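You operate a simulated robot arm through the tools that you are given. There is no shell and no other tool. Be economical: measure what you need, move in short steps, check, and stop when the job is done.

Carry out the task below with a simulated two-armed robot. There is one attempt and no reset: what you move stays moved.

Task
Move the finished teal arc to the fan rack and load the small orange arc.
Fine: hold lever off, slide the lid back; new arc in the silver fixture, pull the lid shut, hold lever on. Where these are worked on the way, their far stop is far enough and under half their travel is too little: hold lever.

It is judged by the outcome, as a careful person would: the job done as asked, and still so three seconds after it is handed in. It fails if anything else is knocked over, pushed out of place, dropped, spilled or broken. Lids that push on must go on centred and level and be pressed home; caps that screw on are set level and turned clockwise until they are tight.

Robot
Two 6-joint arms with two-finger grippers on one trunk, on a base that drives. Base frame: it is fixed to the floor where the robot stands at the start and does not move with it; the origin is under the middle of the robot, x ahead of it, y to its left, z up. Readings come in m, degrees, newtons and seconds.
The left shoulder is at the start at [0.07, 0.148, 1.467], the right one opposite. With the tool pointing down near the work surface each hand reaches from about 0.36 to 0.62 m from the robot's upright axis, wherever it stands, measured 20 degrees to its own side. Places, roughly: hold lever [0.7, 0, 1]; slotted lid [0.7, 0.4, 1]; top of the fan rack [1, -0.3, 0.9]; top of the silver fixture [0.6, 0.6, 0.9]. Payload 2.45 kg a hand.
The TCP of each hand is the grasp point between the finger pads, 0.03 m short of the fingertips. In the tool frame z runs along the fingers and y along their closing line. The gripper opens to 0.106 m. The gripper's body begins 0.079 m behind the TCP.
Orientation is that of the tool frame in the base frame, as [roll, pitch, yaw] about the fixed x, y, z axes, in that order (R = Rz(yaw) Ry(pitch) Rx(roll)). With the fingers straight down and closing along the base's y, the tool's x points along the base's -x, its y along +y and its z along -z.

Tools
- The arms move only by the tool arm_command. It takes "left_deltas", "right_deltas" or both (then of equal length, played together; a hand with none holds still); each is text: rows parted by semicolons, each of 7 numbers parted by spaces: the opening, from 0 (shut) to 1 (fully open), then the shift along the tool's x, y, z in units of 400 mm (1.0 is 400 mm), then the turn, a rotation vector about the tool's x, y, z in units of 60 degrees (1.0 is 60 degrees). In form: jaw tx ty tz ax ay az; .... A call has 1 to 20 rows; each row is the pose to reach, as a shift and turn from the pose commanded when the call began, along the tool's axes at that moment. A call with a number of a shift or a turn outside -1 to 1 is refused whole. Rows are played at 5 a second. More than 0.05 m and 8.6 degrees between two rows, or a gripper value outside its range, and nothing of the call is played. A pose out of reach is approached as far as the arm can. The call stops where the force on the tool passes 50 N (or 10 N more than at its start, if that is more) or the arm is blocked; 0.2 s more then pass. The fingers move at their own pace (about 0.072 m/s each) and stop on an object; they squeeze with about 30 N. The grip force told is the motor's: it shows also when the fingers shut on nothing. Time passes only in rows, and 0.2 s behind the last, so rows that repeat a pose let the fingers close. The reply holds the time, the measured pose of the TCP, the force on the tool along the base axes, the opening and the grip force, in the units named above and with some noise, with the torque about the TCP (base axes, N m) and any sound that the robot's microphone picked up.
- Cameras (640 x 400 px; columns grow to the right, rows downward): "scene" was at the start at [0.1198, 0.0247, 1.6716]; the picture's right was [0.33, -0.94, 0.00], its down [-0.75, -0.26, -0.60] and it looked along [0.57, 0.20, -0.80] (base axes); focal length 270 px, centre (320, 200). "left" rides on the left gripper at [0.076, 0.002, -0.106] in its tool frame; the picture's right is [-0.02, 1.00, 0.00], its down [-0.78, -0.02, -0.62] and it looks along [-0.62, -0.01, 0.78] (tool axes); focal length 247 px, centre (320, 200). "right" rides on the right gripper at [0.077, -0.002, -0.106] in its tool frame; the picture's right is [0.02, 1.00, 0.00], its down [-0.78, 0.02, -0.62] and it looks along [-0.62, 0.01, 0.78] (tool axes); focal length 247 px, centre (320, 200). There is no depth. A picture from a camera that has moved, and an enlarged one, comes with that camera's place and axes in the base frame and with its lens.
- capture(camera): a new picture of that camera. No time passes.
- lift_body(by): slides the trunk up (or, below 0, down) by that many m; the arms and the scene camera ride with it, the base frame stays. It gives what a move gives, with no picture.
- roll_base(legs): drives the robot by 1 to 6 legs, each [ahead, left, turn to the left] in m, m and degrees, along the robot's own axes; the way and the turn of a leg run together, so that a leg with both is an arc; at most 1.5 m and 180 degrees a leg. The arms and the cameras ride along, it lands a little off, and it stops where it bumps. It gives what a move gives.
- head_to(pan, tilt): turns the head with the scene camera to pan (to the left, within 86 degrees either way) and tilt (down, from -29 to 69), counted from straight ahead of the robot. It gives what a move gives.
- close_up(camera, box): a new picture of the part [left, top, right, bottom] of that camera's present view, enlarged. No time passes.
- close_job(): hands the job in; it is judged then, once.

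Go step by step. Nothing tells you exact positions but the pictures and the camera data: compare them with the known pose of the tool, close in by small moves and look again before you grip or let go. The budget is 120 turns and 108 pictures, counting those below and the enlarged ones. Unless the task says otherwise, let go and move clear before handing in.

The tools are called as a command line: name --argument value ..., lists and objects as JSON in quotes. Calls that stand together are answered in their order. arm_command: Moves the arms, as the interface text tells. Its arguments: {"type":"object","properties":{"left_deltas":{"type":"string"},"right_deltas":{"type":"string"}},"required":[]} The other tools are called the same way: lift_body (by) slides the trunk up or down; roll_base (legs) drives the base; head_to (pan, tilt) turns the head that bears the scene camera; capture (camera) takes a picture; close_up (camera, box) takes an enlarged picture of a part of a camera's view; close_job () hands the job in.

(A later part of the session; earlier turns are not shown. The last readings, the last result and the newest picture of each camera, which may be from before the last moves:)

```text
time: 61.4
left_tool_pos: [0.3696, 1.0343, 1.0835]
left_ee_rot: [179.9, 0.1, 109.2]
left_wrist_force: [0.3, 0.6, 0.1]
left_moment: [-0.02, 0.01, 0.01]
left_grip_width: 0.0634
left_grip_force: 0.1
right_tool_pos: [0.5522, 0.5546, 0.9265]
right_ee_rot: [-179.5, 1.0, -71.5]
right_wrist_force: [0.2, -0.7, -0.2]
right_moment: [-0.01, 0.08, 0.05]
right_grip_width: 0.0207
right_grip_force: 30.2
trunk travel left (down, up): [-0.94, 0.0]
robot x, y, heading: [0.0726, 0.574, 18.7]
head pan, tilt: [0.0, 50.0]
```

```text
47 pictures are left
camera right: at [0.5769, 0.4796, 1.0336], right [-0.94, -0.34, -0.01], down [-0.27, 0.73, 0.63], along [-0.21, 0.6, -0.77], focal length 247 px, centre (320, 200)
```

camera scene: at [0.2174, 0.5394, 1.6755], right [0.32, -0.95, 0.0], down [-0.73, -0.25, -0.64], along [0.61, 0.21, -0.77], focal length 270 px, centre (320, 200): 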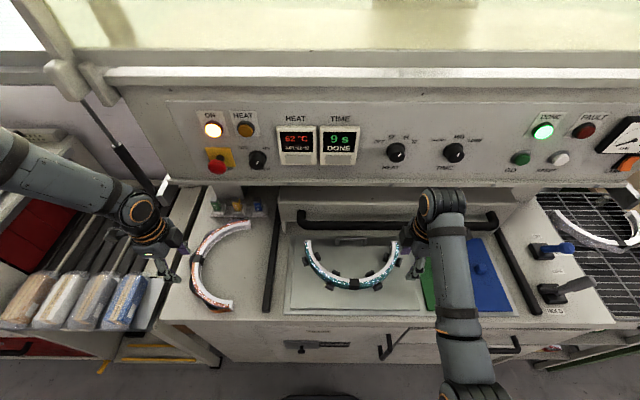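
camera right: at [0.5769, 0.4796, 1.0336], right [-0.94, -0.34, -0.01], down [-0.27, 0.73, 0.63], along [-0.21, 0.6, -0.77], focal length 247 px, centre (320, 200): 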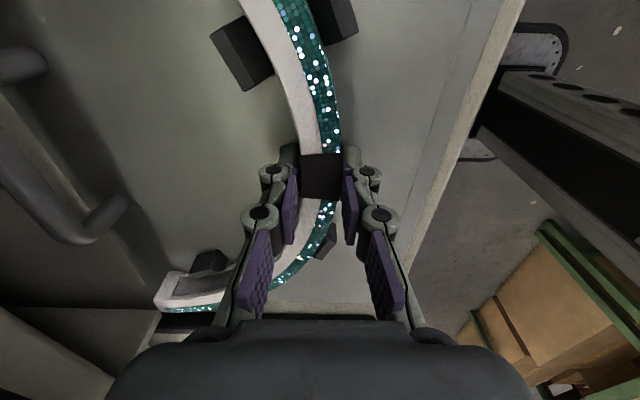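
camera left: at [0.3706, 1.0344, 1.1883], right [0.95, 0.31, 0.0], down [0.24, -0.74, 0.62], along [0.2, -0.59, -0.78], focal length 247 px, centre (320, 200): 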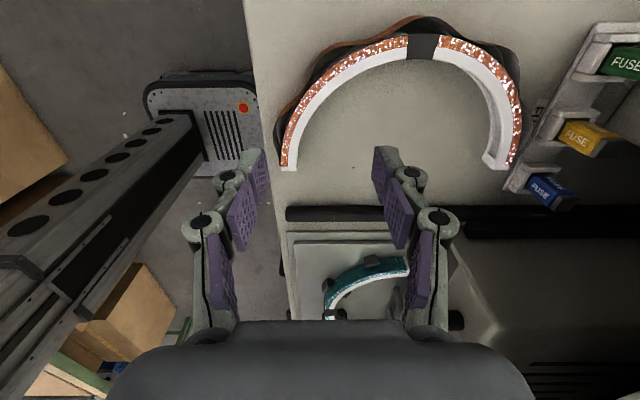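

Gripped at 21 mm. I'll lift straight up.

arm_command --right_deltas "0 0 0 -0.04 0 0 0; 0 0 0 -0.1 0 0 0; 0 0 0 -0.18 0 0 0; 0 0 0 -0.28 0 0 0; 0 0 0 -0.36 0 0 0; 0 0 0 -0.36 0 0 0"

capture --camera "right"

capture --camera "scene"

```text
time: 62.8
left_tool_pos: [0.3711, 1.0342, 1.0834]
left_ee_rot: [179.8, 0.1, 109.3]
left_wrist_force: [0.3, 0.8, -0.2]
left_moment: [-0.03, -0.04, -0.01]
left_grip_width: 0.0637
left_grip_force: 0.1
right_tool_pos: [0.5524, 0.5514, 1.0714]
right_ee_rot: [-179.5, 1.0, -71.5]
right_wrist_force: [-3.1, -1.4, -6.1]
right_moment: [-0.35, 0.61, 0.16]
right_grip_width: 0.0294
right_grip_force: 29.9
trunk travel left (down, up): [-0.94, 0.0]
robot x, y, heading: [0.0697, 0.5729, 18.7]
head pan, tilt: [0.0, 50.0]
```

```text
46 pictures are left
camera right: at [0.5767, 0.4771, 1.177], right [-0.94, -0.34, -0.01], down [-0.27, 0.73, 0.63], along [-0.21, 0.6, -0.77], focal length 247 px, centre (320, 200)
```

right: 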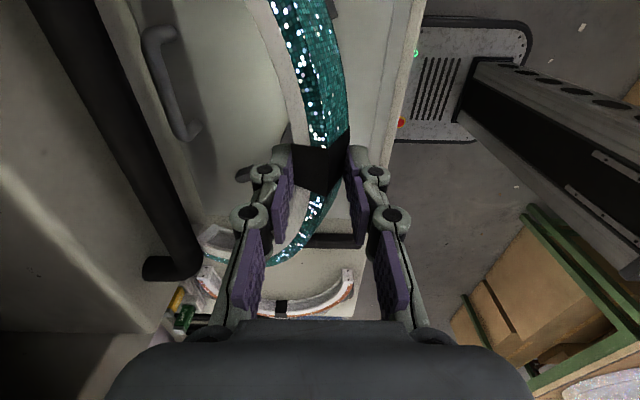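

```text
45 pictures are left
camera scene: at [0.1915, 0.6127, 1.6756], right [0.32, -0.95, 0.0], down [-0.73, -0.24, -0.64], along [0.61, 0.21, -0.77], focal length 270 px, centre (320, 200)
```

scene: 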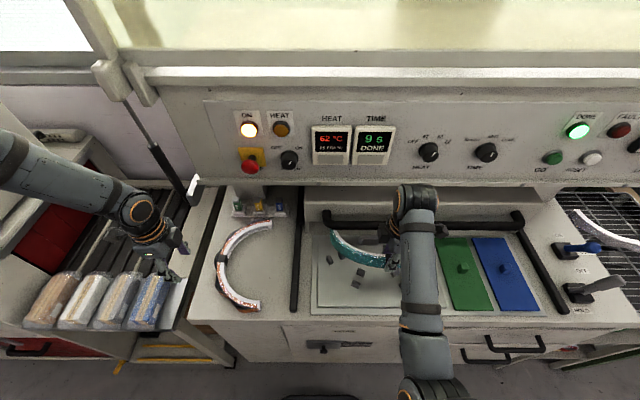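

The arc is up, drooping slightly in the grip. The free strip on the rack is in front of the grey arc, so I'll back off and drive sideways to the rack.

roll_base --legs '[[-0.25, 0, 0.5], [0, -0.878, 0]]'

head_to --pan -25 --tilt 50

capture --camera "scene"

capture --camera "right"

```text
time: 68.8
left_tool_pos: [0.4151, 0.1432, 1.0825]
left_ee_rot: [179.8, 0.3, 109.5]
left_wrist_force: [0.1, -0.2, -0.5]
left_moment: [-0.04, 0.03, 0.01]
left_grip_width: 0.0637
left_grip_force: 0.1
right_tool_pos: [0.5999, -0.3381, 1.0706]
right_ee_rot: [-179.4, 0.9, -71.3]
right_wrist_force: [0.4, 0.7, -1.9]
right_moment: [-0.01, 0.07, 0.02]
right_grip_width: 0.0208
right_grip_force: 30.4
trunk travel left (down, up): [-0.94, 0.0]
robot x, y, heading: [0.1211, -0.324, 19.0]
head pan, tilt: [0.0, 50.0]
```

```text
time: 69.7
left_tool_pos: [0.4152, 0.1415, 1.0825]
left_ee_rot: [179.9, 0.2, 109.5]
left_wrist_force: [0.6, 0.6, 0.2]
left_moment: [0.06, 0.02, -0.06]
left_grip_width: 0.0636
left_grip_force: 0.1
right_tool_pos: [0.6011, -0.3388, 1.0708]
right_ee_rot: [-179.4, 1.0, -71.2]
right_wrist_force: [0.1, 0.6, -1.9]
right_moment: [-0.03, 0.09, -0.01]
right_grip_width: 0.0206
right_grip_force: 29.5
trunk travel left (down, up): [-0.94, 0.0]
robot x, y, heading: [0.1209, -0.3247, 19.0]
head pan, tilt: [-25.0, 50.0]
```

```text
44 pictures are left
camera scene: at [0.2434, -0.3133, 1.6755], right [-0.1, -0.99, 0.0], down [-0.76, 0.08, -0.64], along [0.64, -0.07, -0.77], focal length 270 px, centre (320, 200)
```

scene: 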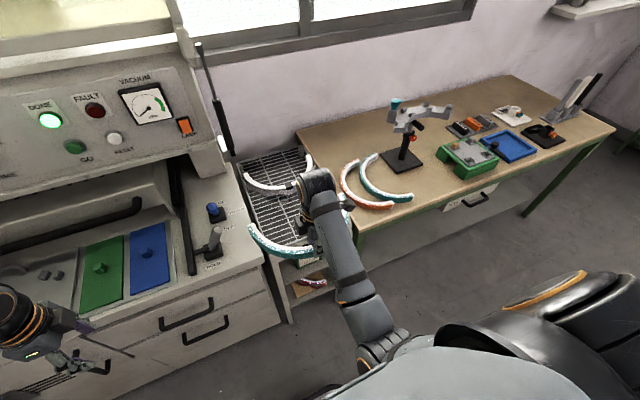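

```text
43 pictures are left
camera right: at [0.6258, -0.4134, 1.1767], right [-0.94, -0.34, -0.01], down [-0.27, 0.72, 0.63], along [-0.21, 0.6, -0.77], focal length 247 px, centre (320, 200)
```

right: 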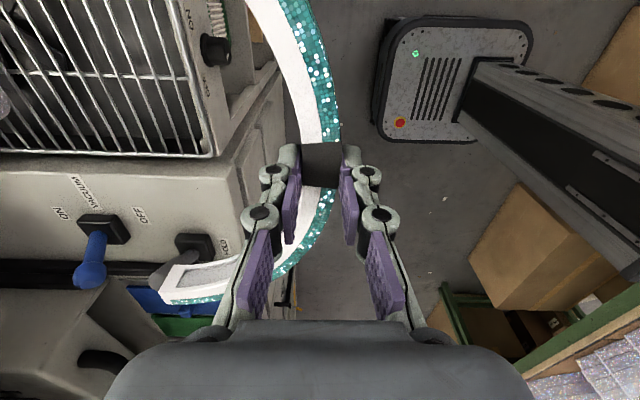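

The arc is level and secure. I'll zoom in on the rack and bench arcs to compare sizes.

close_up --camera "scene" --box '[230, 130, 430, 290]'

```text
2.50 times, centred on (330, 210) of scene
camera zoom: at [0.2434, -0.3133, 1.6755], right [-0.1, -0.99, 0.0], down [-0.76, 0.08, -0.64], along [0.64, -0.07, -0.77], focal length 675 px, centre (295, 175)
```

zoom: 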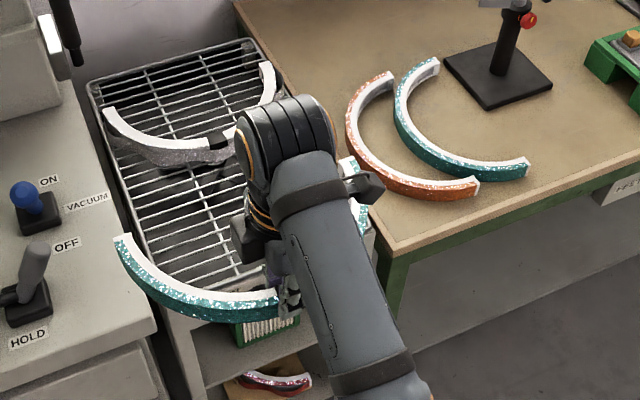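

The free strip is confirmed: the rack is centred at about y' -0.57, with the grey arc's front at x' 0.78. I'll drive forward and slightly right to bring the teal arc over it.

roll_base --legs '[[0.195, -0.05, 0]]'

capture --camera "right"

capture --camera "scene"

```text
time: 71.3
left_tool_pos: [0.6141, 0.1576, 1.0836]
left_ee_rot: [179.7, 0.3, 109.3]
left_wrist_force: [0.2, 0.2, 0.5]
left_moment: [0.0, -0.02, 0.0]
left_grip_width: 0.0637
left_grip_force: 0.1
right_tool_pos: [0.7988, -0.3252, 1.0725]
right_ee_rot: [-179.3, 0.9, -71.4]
right_wrist_force: [0.1, 0.5, -1.6]
right_moment: [-0.03, 0.03, -0.01]
right_grip_width: 0.0209
right_grip_force: 29.9
trunk travel left (down, up): [-0.94, 0.0]
robot x, y, heading: [0.3222, -0.3046, 18.7]
head pan, tilt: [-25.0, 50.0]
```

```text
41 pictures are left
camera right: at [0.8234, -0.3994, 1.1785], right [-0.94, -0.34, -0.01], down [-0.27, 0.72, 0.63], along [-0.21, 0.6, -0.77], focal length 247 px, centre (320, 200)
```

right: 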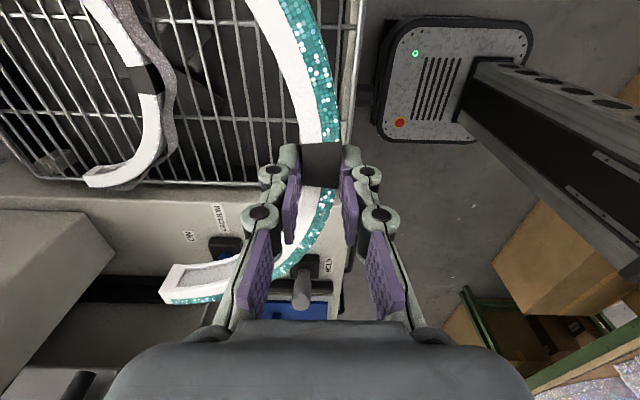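

```text
40 pictures are left
camera scene: at [0.4395, -0.298, 1.676], right [-0.11, -0.99, 0.0], down [-0.76, 0.08, -0.65], along [0.64, -0.07, -0.76], focal length 270 px, centre (320, 200)
```

scene: 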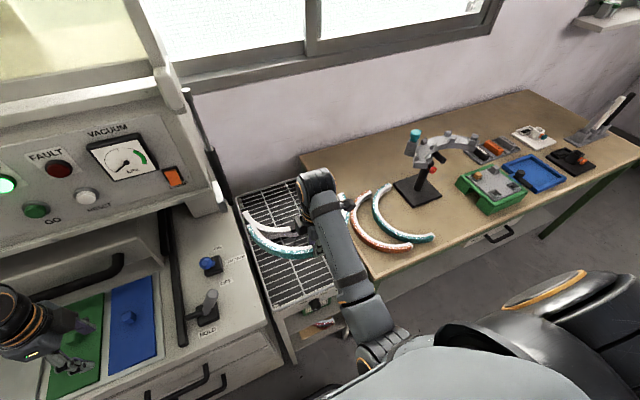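

The arc is over the free strip. I'll lower to just above the wires with a 1 cm shift right.

arm_command --right_deltas "0 0.03 0 0.1 0 0 0; 0 0.03 0 0.2 0 0 0; 0 0.03 0 0.28 0 0 0; 0 0.03 0 0.3 0 0 0; 0 0.03 0 0.3 0 0 0"

capture --camera "right"

close_up --camera "scene" --box '[220, 160, 380, 300]'

```text
time: 72.5
left_tool_pos: [0.6169, 0.1569, 1.0837]
left_ee_rot: [179.7, 0.2, 109.3]
left_wrist_force: [0.5, 0.3, -0.4]
left_moment: [0.01, 0.01, -0.01]
left_grip_width: 0.0636
left_grip_force: 0.0
right_tool_pos: [0.8047, -0.333, 0.9506]
right_ee_rot: [-179.4, 1.1, -71.4]
right_wrist_force: [-0.1, -0.2, -1.2]
right_moment: [0.0, 0.08, 0.01]
right_grip_width: 0.0207
right_grip_force: 29.9
trunk travel left (down, up): [-0.94, 0.0]
robot x, y, heading: [0.3188, -0.3081, 19.0]
head pan, tilt: [-25.0, 50.0]
```

```text
39 pictures are left
camera right: at [0.8299, -0.4074, 1.0562], right [-0.94, -0.34, -0.01], down [-0.27, 0.72, 0.63], along [-0.21, 0.6, -0.77], focal length 247 px, centre (320, 200)
```

right: 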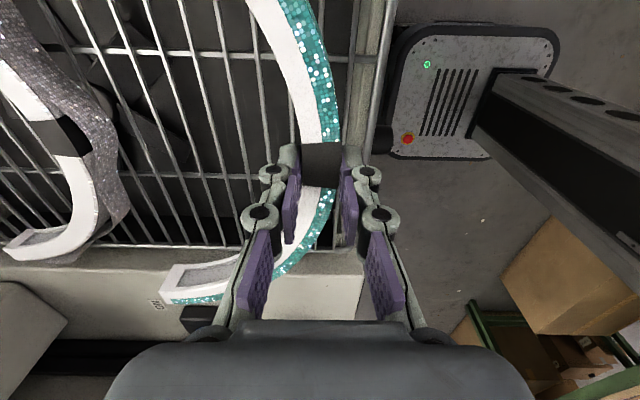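

```text
2.86 times, centred on (300, 230) of scene
camera zoom: at [0.4438, -0.2979, 1.6757], right [-0.11, -0.99, 0.0], down [-0.76, 0.08, -0.64], along [0.64, -0.07, -0.77], focal length 772 px, centre (377, 114)
```

zoom: 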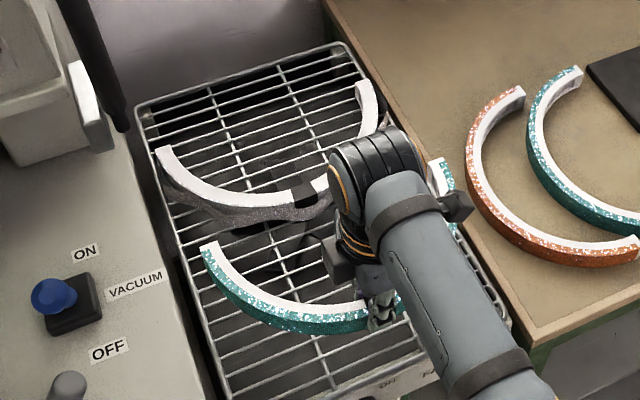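

I'm slightly too far right, so I'll shift 16 mm left and lower to contact.

arm_command --right_deltas "0 -0.04 0 0 0 0 0; 0 -0.04 0 0.02 0 0 0; 0 -0.04 0 0.035 0 0 0; 0 -0.04 0 0.05 0 0 0; 0 -0.04 0 0.065 0 0 0; 0 -0.04 0 0.08 0 0 0; 0 -0.04 0 0.095 0 0 0; 0 -0.04 0 0.11 0 0 0; 0 -0.04 0 0.125 0 0 0"

close_up --camera "scene" --box '[220, 160, 380, 300]'

```text
time: 74.5
left_tool_pos: [0.6175, 0.1582, 1.0828]
left_ee_rot: [179.8, 0.2, 109.3]
left_wrist_force: [0.2, 0.2, 0.6]
left_moment: [0.01, -0.03, -0.03]
left_grip_width: 0.0636
left_grip_force: 0.1
right_tool_pos: [0.8016, -0.3168, 0.9024]
right_ee_rot: [-179.2, 0.9, -71.4]
right_wrist_force: [0.5, -0.3, 5.0]
right_moment: [-0.65, -0.29, 0.0]
right_grip_width: 0.0205
right_grip_force: 29.6
trunk travel left (down, up): [-0.94, 0.0]
robot x, y, heading: [0.3213, -0.3042, 18.9]
head pan, tilt: [-25.0, 50.0]
```

```text
2.86 times, centred on (300, 230) of scene
camera zoom: at [0.4431, -0.2975, 1.6759], right [-0.11, -0.99, 0.0], down [-0.76, 0.08, -0.64], along [0.64, -0.07, -0.77], focal length 772 px, centre (377, 114)
```

zoom: 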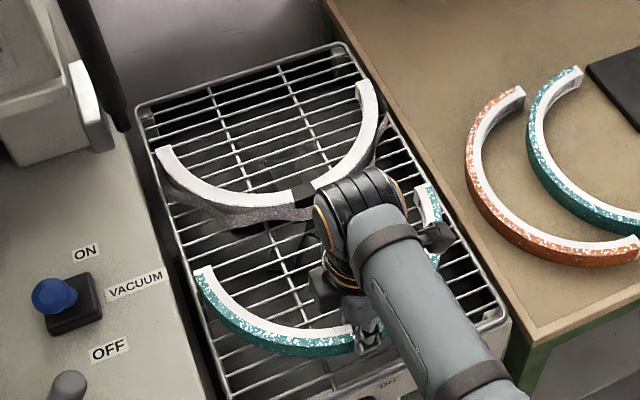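

It touches with a small side moment, likely an end on the rim. I'll lift slightly, shift 5 mm right and set it down again.

arm_command --right_deltas "0 0 0 -0.03 0 0 0; 0 0.014 0 -0.03 0 0 0; 0 0.014 0 -0.015 0 0 0; 0 0.014 0 -0.005 0 0 0; 0 0.014 0 0.005 0 0 0; 0 0.014 0 0.012 0 0 0"

capture --camera "right"

```text
time: 75.9
left_tool_pos: [0.6175, 0.1579, 1.0841]
left_ee_rot: [179.7, 0.3, 109.4]
left_wrist_force: [0.7, 0.4, 0.3]
left_moment: [0.02, -0.02, 0.01]
left_grip_width: 0.0639
left_grip_force: 0.0
right_tool_pos: [0.8041, -0.3218, 0.8985]
right_ee_rot: [-179.0, 1.0, -71.3]
right_wrist_force: [5.0, 0.5, 22.3]
right_moment: [0.0, -0.11, 0.09]
right_grip_width: 0.0213
right_grip_force: 30.2
trunk travel left (down, up): [-0.94, 0.0]
robot x, y, heading: [0.3216, -0.3071, 18.9]
head pan, tilt: [-25.0, 50.0]
```

```text
36 pictures are left
camera right: at [0.8283, -0.3968, 1.0039], right [-0.94, -0.34, -0.02], down [-0.27, 0.72, 0.63], along [-0.2, 0.6, -0.77], focal length 247 px, centre (320, 200)
```

right: 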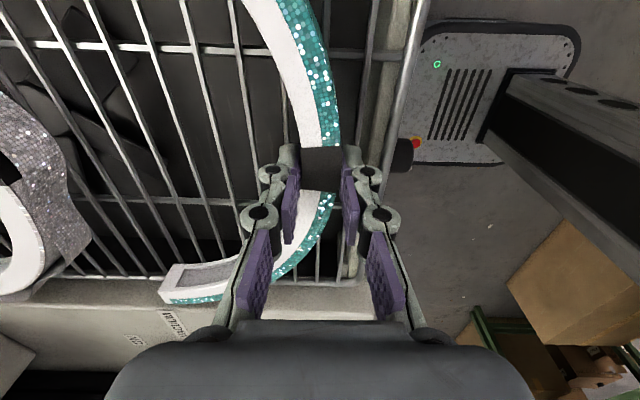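

Even contact with no moment, so it sits flat. I'll release and rise.

arm_command --right_deltas "0 0 0 -0.008 0 0 0; 0.3 0 0 -0.01 0 0 0; 0.45 0 0 -0.012 0 0 0; 0.45 0 0 -0.05 0 0 0; 0.45 0 0 -0.12 0 0 0; 0.45 0 0 -0.22 0 0 0; 0.45 0 0 -0.34 0 0 0; 0.45 0 0 -0.42 0 0 0"

capture --camera "right"

close_up --camera "scene" --box '[220, 150, 460, 300]'

```text
time: 77.7
left_tool_pos: [0.6174, 0.1571, 1.0835]
left_ee_rot: [179.7, 0.1, 109.3]
left_wrist_force: [-0.6, 0.2, 0.5]
left_moment: [0.01, -0.02, -0.01]
left_grip_width: 0.0636
left_grip_force: 0.0
right_tool_pos: [0.8057, -0.3268, 1.0617]
right_ee_rot: [-179.6, 1.0, -71.3]
right_wrist_force: [0.3, -0.5, -1.2]
right_moment: [-0.01, -0.04, -0.02]
right_grip_width: 0.0476
right_grip_force: 0.1
trunk travel left (down, up): [-0.94, 0.0]
robot x, y, heading: [0.3187, -0.3088, 18.8]
head pan, tilt: [-25.0, 50.0]
```

```text
35 pictures are left
camera right: at [0.8299, -0.4009, 1.1679], right [-0.94, -0.34, -0.01], down [-0.27, 0.72, 0.63], along [-0.21, 0.6, -0.77], focal length 247 px, centre (320, 200)
```

right: 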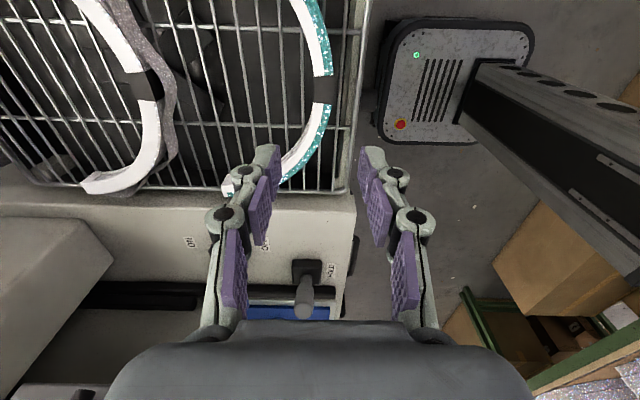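

```text
2.67 times, centred on (340, 225) of scene
camera zoom: at [0.4446, -0.2975, 1.6755], right [-0.11, -0.99, 0.0], down [-0.76, 0.08, -0.64], along [0.64, -0.07, -0.77], focal length 720 px, centre (267, 133)
```

zoom: 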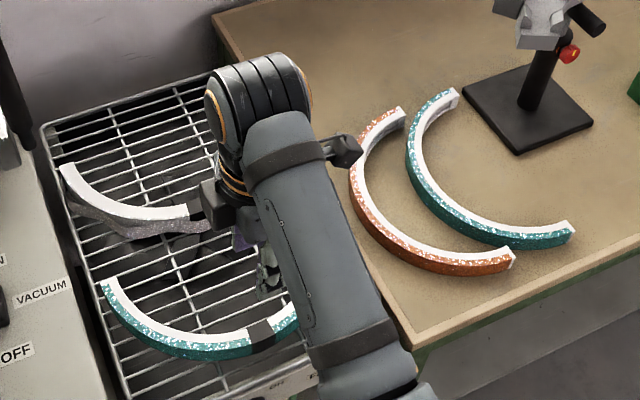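

The teal arc lies flat on the rack. I'll back off and compare its size to the bench arcs in one view.

roll_base --legs '[[-0.25, 0, 0]]'

close_up --camera "scene" --box '[220, 120, 440, 300]'

capture --camera "scene"

```text
time: 79.5
left_tool_pos: [0.3843, 0.0782, 1.0819]
left_ee_rot: [180.0, 0.3, 109.2]
left_wrist_force: [0.0, 0.1, 0.4]
left_moment: [-0.01, 0.02, -0.01]
left_grip_width: 0.0634
left_grip_force: 0.0
right_tool_pos: [0.5705, -0.4065, 1.0604]
right_ee_rot: [-179.5, 1.0, -71.5]
right_wrist_force: [1.2, 0.3, 1.3]
right_moment: [-0.03, 0.02, 0.0]
right_grip_width: 0.0478
right_grip_force: 0.1
trunk travel left (down, up): [-0.94, 0.0]
robot x, y, heading: [0.0824, -0.3822, 18.7]
head pan, tilt: [-25.0, 50.0]
```

```text
2.22 times, centred on (330, 210) of scene
camera zoom: at [0.2105, -0.3771, 1.6753], right [-0.11, -0.99, 0.0], down [-0.76, 0.08, -0.64], along [0.64, -0.07, -0.77], focal length 600 px, centre (298, 178)
```

zoom: 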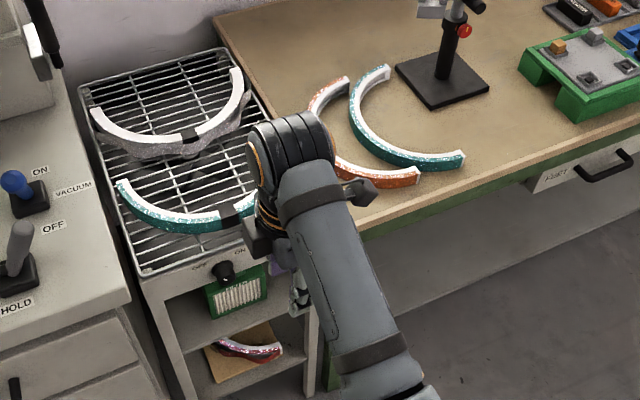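

```text
32 pictures are left
camera scene: at [0.2105, -0.3771, 1.6753], right [-0.11, -0.99, 0.0], down [-0.76, 0.08, -0.64], along [0.64, -0.07, -0.77], focal length 270 px, centre (320, 200)
```

scene: 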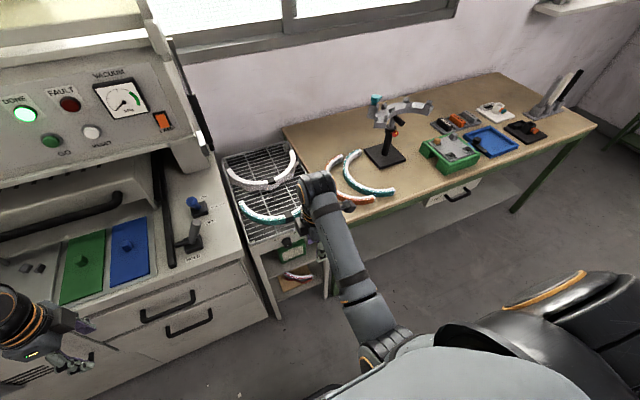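

All arcs have nearly the same radius. The left orange arc carries the grip block and measures slightly smaller (chord 0.277 vs ~0.29 for the bench one), so it fits the fixture and I'll take it. I'll turn the right gripper for that pick first, in free air.

arm_command --right_deltas "0.5 0 0 0 0 0 0.14; 0.5 0 0 0 0 0 0.28; 0.5 0 0 0 0 0 0.42; 0.5 0 0 0 0 0 0.56; 0.5 0 0 0 0 0 0.7; 0.5 0 0 0 0 0 0.84; 0.5 0 0 0 0 0 0.98"

arm_command --right_deltas "0.5 0 0 0 0 0 0.14; 0.5 0 0 0 0 0 0.28; 0.5 0 0 0 0 0 0.42; 0.5 0 0 0 0 0 0.56; 0.5 0 0 0 0 0 0.7; 0.5 0 0 0 0 0 0.84; 0.5 0 0 0 0 0 0.98"

roll_base --legs '[[0, 1.03, 0], [0, 0, 40.4]]'

head_to --pan -10 --tilt 50

capture --camera "scene"

```text
time: 81.1
left_tool_pos: [0.3809, 0.0763, 1.0834]
left_ee_rot: [179.8, 0.2, 109.2]
left_wrist_force: [-0.1, 1.0, -0.7]
left_moment: [0.03, 0.0, -0.01]
left_grip_width: 0.0639
left_grip_force: 0.0
right_tool_pos: [0.5672, -0.4071, 1.0612]
right_ee_rot: [179.5, 1.0, -130.5]
right_wrist_force: [-0.2, 0.4, 0.9]
right_moment: [-0.01, -0.03, 0.0]
right_grip_width: 0.0531
right_grip_force: 0.2
trunk travel left (down, up): [-0.94, 0.0]
robot x, y, heading: [0.0846, -0.388, 18.8]
head pan, tilt: [-25.0, 50.0]
```

```text
time: 82.7
left_tool_pos: [0.3818, 0.0765, 1.0832]
left_ee_rot: [179.9, 0.3, 109.1]
left_wrist_force: [-0.3, 0.5, -0.8]
left_moment: [-0.02, -0.01, 0.01]
left_grip_width: 0.0635
left_grip_force: 0.1
right_tool_pos: [0.5693, -0.4085, 1.0611]
right_ee_rot: [178.9, 0.0, 170.7]
right_wrist_force: [0.3, -0.6, -0.1]
right_moment: [-0.01, -0.01, 0.01]
right_grip_width: 0.053
right_grip_force: 0.0
trunk travel left (down, up): [-0.94, 0.0]
robot x, y, heading: [0.0812, -0.3857, 18.6]
head pan, tilt: [-25.0, 50.0]
```

```text
time: 89.9
left_tool_pos: [-0.3052, 1.132, 1.0835]
left_ee_rot: [179.7, 0.3, 149.0]
left_wrist_force: [0.8, -0.1, -0.2]
left_moment: [0.01, -0.02, -0.01]
left_grip_width: 0.0636
left_grip_force: 0.0
right_tool_pos: [0.1458, 0.8791, 1.0612]
right_ee_rot: [178.9, 0.0, -149.3]
right_wrist_force: [0.4, -0.5, -0.1]
right_moment: [0.01, 0.01, 0.05]
right_grip_width: 0.053
right_grip_force: 0.1
trunk travel left (down, up): [-0.94, 0.0]
robot x, y, heading: [-0.2416, 0.5851, 58.3]
head pan, tilt: [-25.0, 50.0]
```

```text
time: 90.7
left_tool_pos: [-0.3072, 1.1312, 1.082]
left_ee_rot: [179.8, 0.2, 148.9]
left_wrist_force: [0.8, -0.2, -0.3]
left_moment: [0.02, 0.0, -0.01]
left_grip_width: 0.0637
left_grip_force: 0.0
right_tool_pos: [0.1469, 0.88, 1.0612]
right_ee_rot: [178.9, 0.0, -149.4]
right_wrist_force: [0.3, -0.7, 0.4]
right_moment: [0.0, 0.04, 0.02]
right_grip_width: 0.053
right_grip_force: 0.1
trunk travel left (down, up): [-0.94, 0.0]
robot x, y, heading: [-0.2417, 0.5835, 58.2]
head pan, tilt: [-10.0, 50.0]
```

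```text
31 pictures are left
camera scene: at [-0.1638, 0.6857, 1.6756], right [0.75, -0.66, 0.0], down [-0.51, -0.57, -0.64], along [0.43, 0.48, -0.77], focal length 270 px, centre (320, 200)
```

scene: 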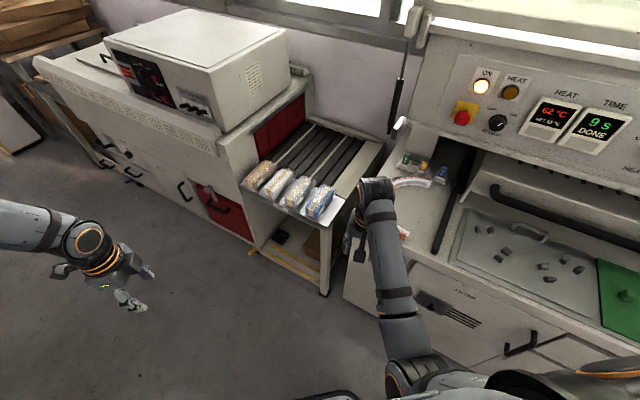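

The path is clear. I'll drive in diagonally over the left arc and finish aligning the gripper yaw.

roll_base --legs '[[0.234, -0.188, 0]]'

arm_command --right_deltas "0.5 0 0 0 0 0 0.1; 0.5 0 0 0 0 0 0.19; 0.5 0 0 0 0 0 0.19"

capture --camera "right"

```text
time: 92.7
left_tool_pos: [-0.03, 1.2269, 1.0842]
left_ee_rot: [179.7, 0.3, 149.6]
left_wrist_force: [-0.1, -0.5, -0.2]
left_moment: [0.0, 0.0, 0.0]
left_grip_width: 0.0636
left_grip_force: 0.0
right_tool_pos: [0.4233, 0.9791, 1.0617]
right_ee_rot: [179.0, 0.1, -148.7]
right_wrist_force: [0.7, 0.0, 0.2]
right_moment: [0.0, -0.01, 0.03]
right_grip_width: 0.0531
right_grip_force: 0.0
trunk travel left (down, up): [-0.94, 0.0]
robot x, y, heading: [0.0444, 0.6812, 58.8]
head pan, tilt: [-10.0, 50.0]
```

```text
time: 93.5
left_tool_pos: [-0.0286, 1.2285, 1.0823]
left_ee_rot: [179.8, 0.2, 149.6]
left_wrist_force: [0.0, 0.5, 0.1]
left_moment: [0.0, 0.01, 0.01]
left_grip_width: 0.0636
left_grip_force: 0.2
right_tool_pos: [0.4263, 0.9793, 1.0607]
right_ee_rot: [178.9, -0.2, -160.2]
right_wrist_force: [0.8, 0.4, 0.2]
right_moment: [-0.01, 0.03, 0.03]
right_grip_width: 0.0526
right_grip_force: 0.0
trunk travel left (down, up): [-0.94, 0.0]
robot x, y, heading: [0.042, 0.6804, 59.2]
head pan, tilt: [-10.0, 50.0]
```

```text
30 pictures are left
camera right: at [0.355, 0.9503, 1.1694], right [-0.36, 0.93, 0.02], down [0.74, 0.27, 0.62], along [0.57, 0.24, -0.79], focal length 247 px, centre (320, 200)
```

right: 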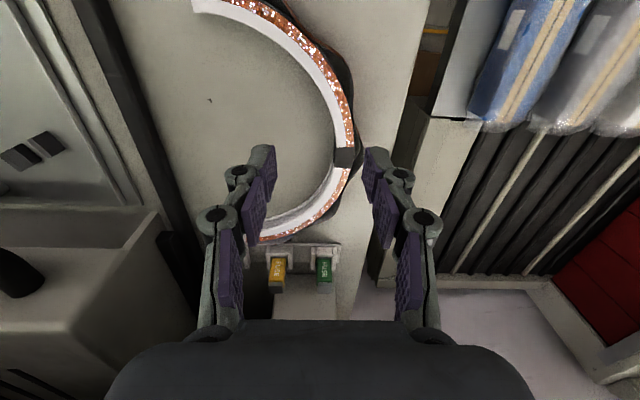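

The block is at (0.476, 1.034). I'll move over it and lower to z≈0.97.

arm_command --right_deltas "0.5 -0.08 0.04 0 0 0 0; 0.5 -0.167 0.087 0 0 0 0; 0.5 -0.167 0.087 0.08 0 0 0; 0.5 -0.167 0.087 0.16 0 0 0; 0.5 -0.167 0.087 0.225 0 0 0; 0.5 -0.167 0.087 0.225 0 0 0"

capture --camera "right"

close_up --camera "right" --box '[240, 80, 420, 240]'

```text
time: 94.9
left_tool_pos: [-0.0285, 1.2271, 1.0818]
left_ee_rot: [179.8, 0.1, 149.6]
left_wrist_force: [0.0, 0.7, 0.4]
left_moment: [-0.03, -0.02, -0.02]
left_grip_width: 0.0636
left_grip_force: 0.1
right_tool_pos: [0.4755, 1.0356, 0.9731]
right_ee_rot: [179.0, -0.1, -160.3]
right_wrist_force: [-0.8, 0.3, 0.2]
right_moment: [-0.01, -0.06, -0.01]
right_grip_width: 0.0531
right_grip_force: 0.1
trunk travel left (down, up): [-0.94, 0.0]
robot x, y, heading: [0.0427, 0.6818, 59.1]
head pan, tilt: [-10.0, 50.0]
```

```text
29 pictures are left
camera right: at [0.4045, 1.0063, 1.0798], right [-0.36, 0.93, 0.02], down [0.74, 0.27, 0.62], along [0.57, 0.24, -0.78], focal length 247 px, centre (320, 200)
```

right: 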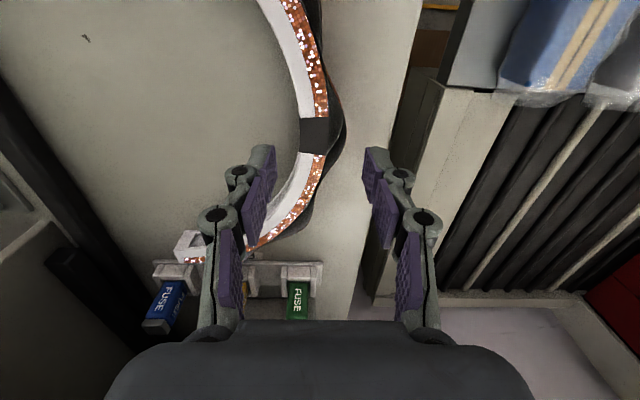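

```text
2.50 times, centred on (330, 160) of right
camera zoom: at [0.4045, 1.0063, 1.0798], right [-0.36, 0.93, 0.02], down [0.74, 0.27, 0.62], along [0.57, 0.24, -0.78], focal length 617 px, centre (295, 300)
```

zoom: 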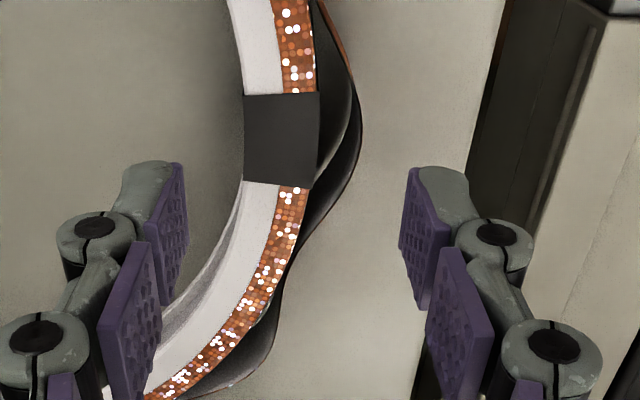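

Before taking this arc I want to be sure it is the right one, since its lining has a loose wavy strip. I'll rise, back off and examine the bench arcs at high zoom.

arm_command --right_deltas "0.5 0 0 -0.08 0 0 0; 0.5 0 0 -0.16 0 0 0; 0.5 0.06 0 -0.22 0 0 0"

roll_base --legs '[[-0.21, 0.17, 0], [0, 0, -50]]'

head_to --pan -60 --tilt 28

capture --camera "scene"

```text
time: 95.7
left_tool_pos: [-0.0304, 1.2284, 1.0825]
left_ee_rot: [179.7, 0.3, 149.6]
left_wrist_force: [-0.3, -0.1, -0.7]
left_moment: [-0.01, 0.01, -0.01]
left_grip_width: 0.0638
left_grip_force: 0.1
right_tool_pos: [0.4509, 1.0262, 1.0589]
right_ee_rot: [178.8, -0.1, -160.0]
right_wrist_force: [-0.4, -0.4, 0.1]
right_moment: [0.04, -0.01, -0.02]
right_grip_width: 0.0529
right_grip_force: 0.1
trunk travel left (down, up): [-0.94, 0.0]
robot x, y, heading: [0.0421, 0.6842, 59.1]
head pan, tilt: [-10.0, 50.0]
```

```text
time: 99.8
left_tool_pos: [0.1571, 0.9996, 1.0821]
left_ee_rot: [179.8, 0.2, 99.6]
left_wrist_force: [-0.6, -0.2, 0.4]
left_moment: [0.01, 0.01, 0.03]
left_grip_width: 0.0637
left_grip_force: 0.0
right_tool_pos: [0.3126, 0.5011, 1.0596]
right_ee_rot: [179.0, -0.3, 149.8]
right_wrist_force: [-0.5, 0.0, 0.2]
right_moment: [-0.03, -0.02, 0.0]
right_grip_width: 0.053
right_grip_force: 0.1
trunk travel left (down, up): [-0.94, 0.0]
robot x, y, heading: [-0.212, 0.5897, 9.1]
head pan, tilt: [-10.0, 50.0]
```

```text
time: 101.0
left_tool_pos: [0.1559, 0.9991, 1.0829]
left_ee_rot: [179.8, 0.2, 99.5]
left_wrist_force: [0.4, -0.4, -0.9]
left_moment: [0.0, 0.0, -0.03]
left_grip_width: 0.0639
left_grip_force: 0.0
right_tool_pos: [0.3132, 0.5018, 1.0578]
right_ee_rot: [178.9, -0.3, 149.8]
right_wrist_force: [0.0, -0.1, 0.0]
right_moment: [-0.03, 0.02, 0.02]
right_grip_width: 0.053
right_grip_force: 0.0
trunk travel left (down, up): [-0.94, 0.0]
robot x, y, heading: [-0.2128, 0.5896, 9.1]
head pan, tilt: [-60.0, 28.0]
```

```text
27 pictures are left
camera scene: at [-0.1079, 0.5308, 1.7083], right [-0.78, -0.63, 0.0], down [-0.3, 0.36, -0.88], along [0.56, -0.69, -0.47], focal length 270 px, centre (320, 200)
```

scene: 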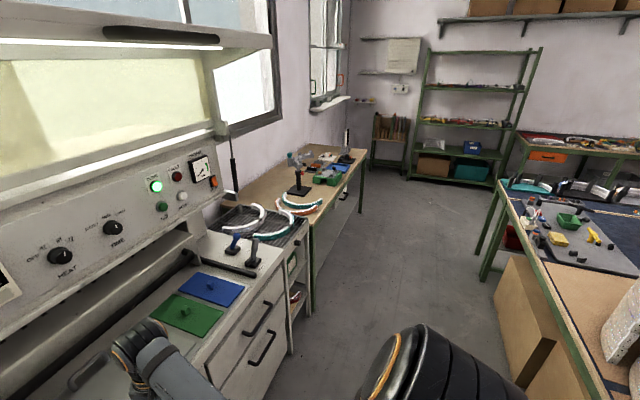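

There is another table on the right with more arcs. I'll zoom on that and on the bench.

close_up --camera "scene" --box '[490, 130, 640, 220]'

close_up --camera "scene" --box '[210, 170, 340, 320]'

head_to --pan -86 --tilt 30

capture --camera "scene"

```text
4.27 times, centred on (565, 175) of scene
camera zoom: at [-0.1079, 0.5308, 1.7083], right [-0.78, -0.63, 0.0], down [-0.3, 0.36, -0.88], along [0.56, -0.69, -0.47], focal length 1153 px, centre (-725, 307)
```

zoom: 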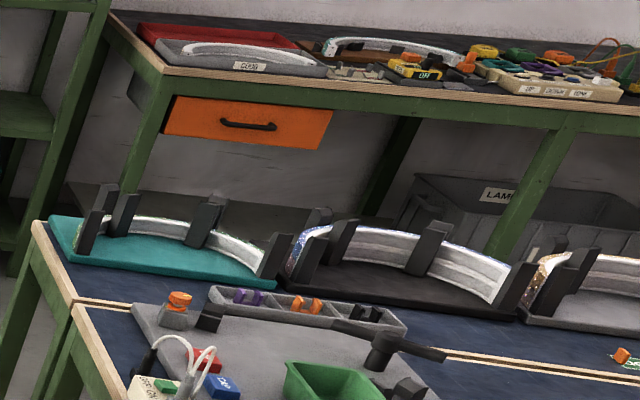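

```text
2.67 times, centred on (275, 245) of scene
camera zoom: at [-0.1079, 0.5308, 1.7083], right [-0.78, -0.63, 0.0], down [-0.3, 0.36, -0.88], along [0.56, -0.69, -0.47], focal length 720 px, centre (440, 80)
```

zoom: 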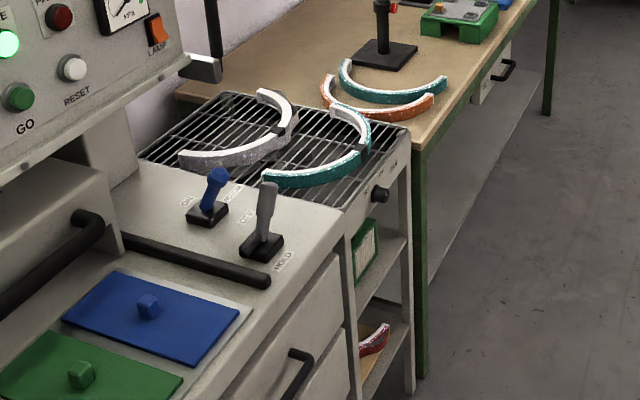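

```text
time: 101.9
left_tool_pos: [0.1564, 1.0004, 1.0835]
left_ee_rot: [179.8, 0.2, 99.7]
left_wrist_force: [0.0, -0.6, -0.4]
left_moment: [0.0, -0.04, 0.0]
left_grip_width: 0.0636
left_grip_force: 0.1
right_tool_pos: [0.3128, 0.4998, 1.0586]
right_ee_rot: [178.8, -0.2, 149.9]
right_wrist_force: [0.9, -0.9, -0.1]
right_moment: [0.03, 0.02, 0.0]
right_grip_width: 0.0531
right_grip_force: 0.0
trunk travel left (down, up): [-0.94, 0.0]
robot x, y, heading: [-0.2134, 0.5922, 9.1]
head pan, tilt: [-85.9, 30.0]
```

```text
24 pictures are left
camera scene: at [-0.1447, 0.5133, 1.7051], right [-0.97, -0.23, 0.0], down [-0.11, 0.49, -0.87], along [0.2, -0.84, -0.5], focal length 270 px, centre (320, 200)
```

scene: 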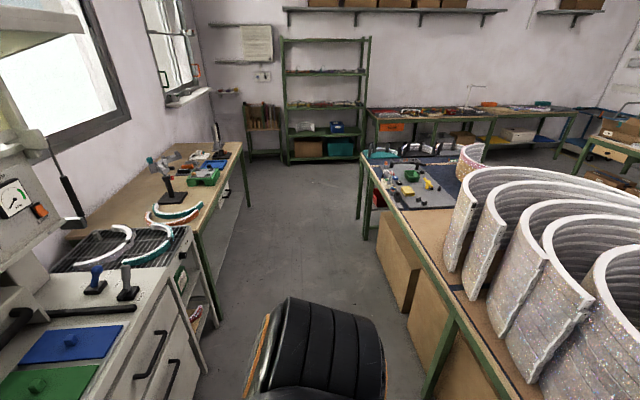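

This is a lamp workshop, with large arcs on the far table and a left-to-right flow: new parts on the left, oven, cooling rack, then bench. So the un-bonded orange arc on the left is the small new one, and I'll go back to it.

roll_base --legs '[[0, 0, 50], [0.21, -0.17, 0]]'

capture --camera "right"

```text
time: 106.1
left_tool_pos: [-0.0303, 1.2334, 1.0845]
left_ee_rot: [179.7, 0.3, 149.3]
left_wrist_force: [-0.3, 0.6, 0.9]
left_moment: [0.02, 0.01, 0.01]
left_grip_width: 0.0638
left_grip_force: 0.1
right_tool_pos: [0.4507, 1.029, 1.0607]
right_ee_rot: [178.9, 0.0, -160.5]
right_wrist_force: [-0.5, -0.4, 0.5]
right_moment: [0.02, -0.03, 0.0]
right_grip_width: 0.0528
right_grip_force: 0.0
trunk travel left (down, up): [-0.94, 0.0]
robot x, y, heading: [0.0431, 0.6847, 58.6]
head pan, tilt: [-85.9, 30.0]
```

```text
23 pictures are left
camera right: at [0.3788, 0.9993, 1.1673], right [-0.35, 0.93, 0.02], down [0.74, 0.27, 0.62], along [0.57, 0.23, -0.78], focal length 247 px, centre (320, 200)
```

right: 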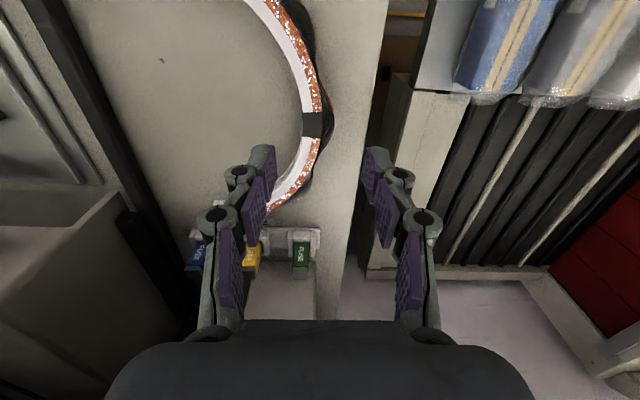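

I'll lower onto the block to z≈0.915.

arm_command --right_deltas "0.5 -0.061 0 0.08 0 0 0; 0.5 -0.061 0 0.18 0 0 0; 0.5 -0.061 0 0.27 0 0 0; 0.5 -0.061 0 0.33 0 0 0; 0.5 -0.061 0 0.363 0 0 0; 0.5 -0.061 0 0.363 0 0 0"

close_up --camera "right" --box '[200, 80, 460, 280]'

```text
time: 107.5
left_tool_pos: [-0.0292, 1.2333, 1.0836]
left_ee_rot: [179.9, 0.2, 149.2]
left_wrist_force: [0.7, -0.7, -0.2]
left_moment: [-0.02, -0.04, -0.02]
left_grip_width: 0.0636
left_grip_force: 0.0
right_tool_pos: [0.4736, 1.041, 0.9145]
right_ee_rot: [178.8, -0.2, -160.5]
right_wrist_force: [0.0, 0.4, 0.2]
right_moment: [-0.02, 0.0, -0.04]
right_grip_width: 0.0531
right_grip_force: 0.0
trunk travel left (down, up): [-0.94, 0.0]
robot x, y, heading: [0.0426, 0.6873, 58.7]
head pan, tilt: [-85.9, 30.0]
```

```text
2.00 times, centred on (330, 180) of right
camera zoom: at [0.4018, 1.0116, 1.0217], right [-0.35, 0.93, 0.02], down [0.74, 0.27, 0.62], along [0.57, 0.23, -0.78], focal length 494 px, centre (300, 240)
```

zoom: 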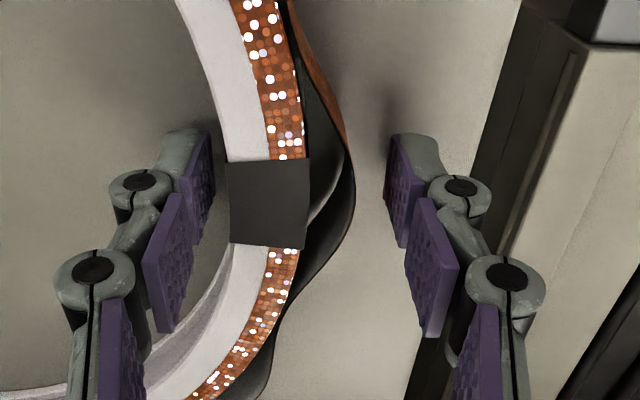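

The block and its loose strip sit between the pads. I'll close.

arm_command --right_deltas "0.3 0 0 0 0 0 0; 0 0 0 0 0 0 0; 0 0 0 0 0 0 0; 0 0 0 0 0 0 0; 0 0 0 0 0 0 0"

close_up --camera "right" --box '[200, 60, 460, 260]'

```text
time: 108.7
left_tool_pos: [-0.0288, 1.234, 1.0831]
left_ee_rot: [179.8, 0.3, 149.4]
left_wrist_force: [-0.2, 0.1, 0.0]
left_moment: [-0.01, 0.02, -0.02]
left_grip_width: 0.0635
left_grip_force: 0.0
right_tool_pos: [0.4734, 1.0415, 0.9141]
right_ee_rot: [178.9, -0.2, -160.5]
right_wrist_force: [0.0, 0.3, 0.2]
right_moment: [-0.15, -0.06, -0.05]
right_grip_width: 0.0209
right_grip_force: 30.1
trunk travel left (down, up): [-0.94, 0.0]
robot x, y, heading: [0.0403, 0.6838, 58.6]
head pan, tilt: [-85.9, 30.0]
```

```text
2.00 times, centred on (330, 160) of right
camera zoom: at [0.402, 1.0114, 1.0218], right [-0.35, 0.93, 0.02], down [0.74, 0.27, 0.62], along [0.57, 0.23, -0.79], focal length 494 px, centre (300, 280)
```

zoom: 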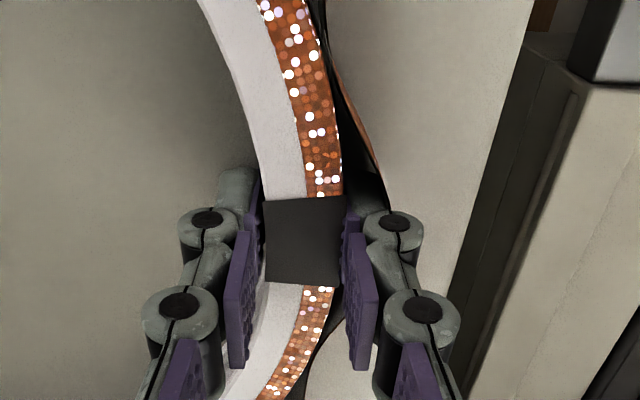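

Gripped at 21 mm, same as the teal one; the strip is soft. I'll lift straight up, then back away and square up again.

arm_command --right_deltas "0 0 0 -0.05 0 0 0; 0 0 0 -0.12 0 0 0; 0 0 0 -0.22 0 0 0; 0 0 0 -0.32 0 0 0; 0 0 0 -0.37 0 0 0; 0 0 0 -0.37 0 0 0"

roll_base --legs '[[-0.21, 0.17, 0], [0, 0, -39.8]]'

capture --camera "right"

```text
time: 110.1
left_tool_pos: [-0.0287, 1.2348, 1.0818]
left_ee_rot: [179.9, 0.3, 149.3]
left_wrist_force: [-0.3, 0.3, 0.0]
left_moment: [0.04, 0.04, 0.0]
left_grip_width: 0.0638
left_grip_force: 0.1
right_tool_pos: [0.4756, 1.0377, 1.0615]
right_ee_rot: [178.9, -0.2, -160.5]
right_wrist_force: [0.3, -0.1, -2.5]
right_moment: [0.08, 0.03, -0.03]
right_grip_width: 0.0205
right_grip_force: 30.6
trunk travel left (down, up): [-0.94, 0.0]
robot x, y, heading: [0.0431, 0.6832, 58.6]
head pan, tilt: [-85.9, 30.0]
```

```text
time: 113.8
left_tool_pos: [0.0795, 1.0637, 1.0821]
left_ee_rot: [179.7, 0.3, 109.8]
left_wrist_force: [0.2, 0.2, -0.3]
left_moment: [0.03, -0.01, -0.03]
left_grip_width: 0.0637
left_grip_force: 0.0
right_tool_pos: [0.3446, 0.5911, 1.0618]
right_ee_rot: [178.9, -0.2, 160.1]
right_wrist_force: [0.3, 0.2, -2.1]
right_moment: [0.05, 0.02, -0.01]
right_grip_width: 0.0208
right_grip_force: 30.5
trunk travel left (down, up): [-0.94, 0.0]
robot x, y, heading: [-0.2155, 0.5955, 19.1]
head pan, tilt: [-85.9, 30.0]
```

```text
20 pictures are left
camera right: at [0.2702, 0.6137, 1.1694], right [0.32, 0.95, 0.02], down [0.74, -0.26, 0.62], along [0.59, -0.18, -0.79], focal length 247 px, centre (320, 200)
```

right: 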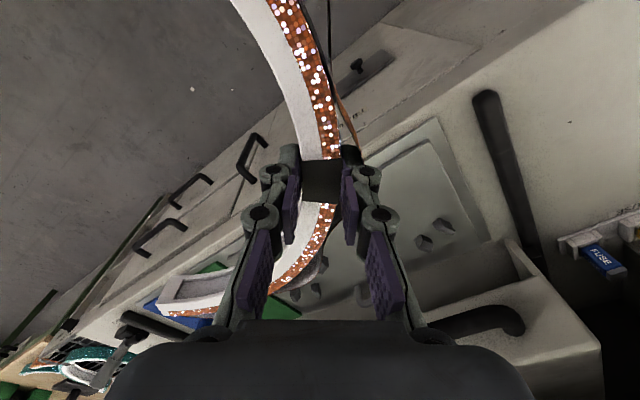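

I'll turn the gripper +128° (world) in free air, to the same yaw used for the teal arc.

arm_command --right_deltas "0 0 0 0 0 0 -0.14; 0 0 0 0 0 0 -0.28; 0 0 0 0 0 0 -0.42; 0 0 0 0 0 0 -0.56; 0 0 0 0 0 0 -0.7; 0 0 0 0 0 0 -0.84; 0 0 0 0 0 0 -0.98"

arm_command --right_deltas "0 0 0 0 0 0 -0.14; 0 0 0 0 0 0 -0.28; 0 0 0 0 0 0 -0.42; 0 0 0 0 0 0 -0.56; 0 0 0 0 0 0 -0.7; 0 0 0 0 0 0 -0.84; 0 0 0 0 0 0 -0.98"

arm_command --right_deltas "0 0 0 0 0 0 -0.1; 0 0 0 0 0 0 -0.18; 0 0 0 0 0 0 -0.18"

roll_base --legs '[[0.2, -0.115, 0]]'

head_to --pan 0 --tilt 50

capture --camera "right"

```text
time: 115.4
left_tool_pos: [0.0796, 1.0627, 1.0838]
left_ee_rot: [179.8, 0.2, 109.9]
left_wrist_force: [-0.5, 0.3, 0.5]
left_moment: [-0.02, -0.01, 0.01]
left_grip_width: 0.0636
left_grip_force: 0.1
right_tool_pos: [0.3436, 0.5906, 1.0634]
right_ee_rot: [179.2, 0.7, -141.0]
right_wrist_force: [-0.6, -0.1, -1.6]
right_moment: [0.07, 0.04, 0.03]
right_grip_width: 0.0206
right_grip_force: 29.6
trunk travel left (down, up): [-0.94, 0.0]
robot x, y, heading: [-0.2138, 0.5959, 19.3]
head pan, tilt: [-85.9, 30.0]
```

```text
time: 117.0
left_tool_pos: [0.0793, 1.0622, 1.083]
left_ee_rot: [179.9, 0.2, 109.8]
left_wrist_force: [-0.2, 0.0, 0.2]
left_moment: [-0.05, -0.04, 0.03]
left_grip_width: 0.0637
left_grip_force: 0.0
right_tool_pos: [0.3448, 0.5908, 1.0612]
right_ee_rot: [-179.7, 1.2, -82.1]
right_wrist_force: [-0.3, -0.2, -1.9]
right_moment: [-0.01, 0.11, 0.02]
right_grip_width: 0.0207
right_grip_force: 30.1
trunk travel left (down, up): [-0.94, 0.0]
robot x, y, heading: [-0.2149, 0.5963, 19.1]
head pan, tilt: [-85.9, 30.0]
```

```text
time: 117.8
left_tool_pos: [0.0798, 1.0614, 1.0832]
left_ee_rot: [179.8, 0.2, 109.8]
left_wrist_force: [0.2, 0.4, 0.6]
left_moment: [-0.04, 0.02, 0.01]
left_grip_width: 0.0636
left_grip_force: 0.1
right_tool_pos: [0.3434, 0.5907, 1.0638]
right_ee_rot: [-179.5, 1.0, -71.4]
right_wrist_force: [-0.1, -0.7, -1.4]
right_moment: [-0.07, 0.06, -0.01]
right_grip_width: 0.0205
right_grip_force: 29.8
trunk travel left (down, up): [-0.94, 0.0]
robot x, y, heading: [-0.2136, 0.5976, 19.1]
head pan, tilt: [-85.9, 30.0]
```

```text
time: 119.6
left_tool_pos: [0.3006, 1.0216, 1.0831]
left_ee_rot: [179.7, 0.3, 109.9]
left_wrist_force: [-0.4, -1.3, -0.6]
left_moment: [0.01, -0.04, 0.02]
left_grip_width: 0.0634
left_grip_force: 0.0
right_tool_pos: [0.5656, 0.5521, 1.0627]
right_ee_rot: [-179.6, 1.0, -71.4]
right_wrist_force: [-0.6, 0.1, -1.0]
right_moment: [-0.02, 0.08, 0.01]
right_grip_width: 0.0207
right_grip_force: 30.0
trunk travel left (down, up): [-0.94, 0.0]
robot x, y, heading: [0.0116, 0.5546, 19.3]
head pan, tilt: [-85.9, 30.0]
```

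```text
time: 121.2
left_tool_pos: [0.3035, 1.0209, 1.0835]
left_ee_rot: [179.7, 0.2, 110.0]
left_wrist_force: [0.4, -0.6, -0.2]
left_moment: [0.01, 0.04, -0.01]
left_grip_width: 0.0637
left_grip_force: 0.0
right_tool_pos: [0.5678, 0.5517, 1.0615]
right_ee_rot: [-179.6, 1.0, -71.4]
right_wrist_force: [-0.3, -0.1, 1.2]
right_moment: [0.28, -0.15, 0.03]
right_grip_width: 0.0206
right_grip_force: 30.2
trunk travel left (down, up): [-0.94, 0.0]
robot x, y, heading: [0.0065, 0.5515, 19.4]
head pan, tilt: [0.0, 50.0]
```

```text
19 pictures are left
camera right: at [0.5917, 0.4759, 1.1679], right [-0.94, -0.34, -0.01], down [-0.27, 0.72, 0.64], along [-0.21, 0.6, -0.77], focal length 247 px, centre (320, 200)
```

right: 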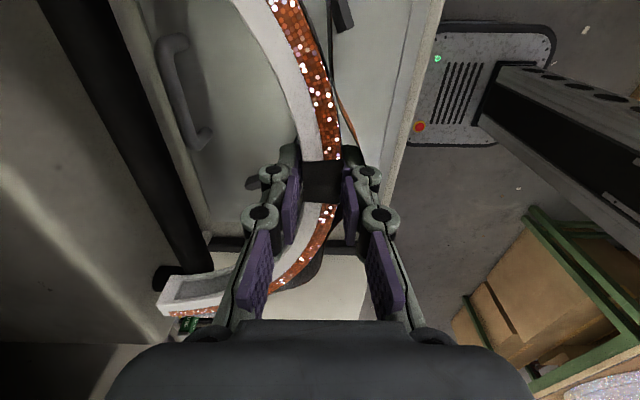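

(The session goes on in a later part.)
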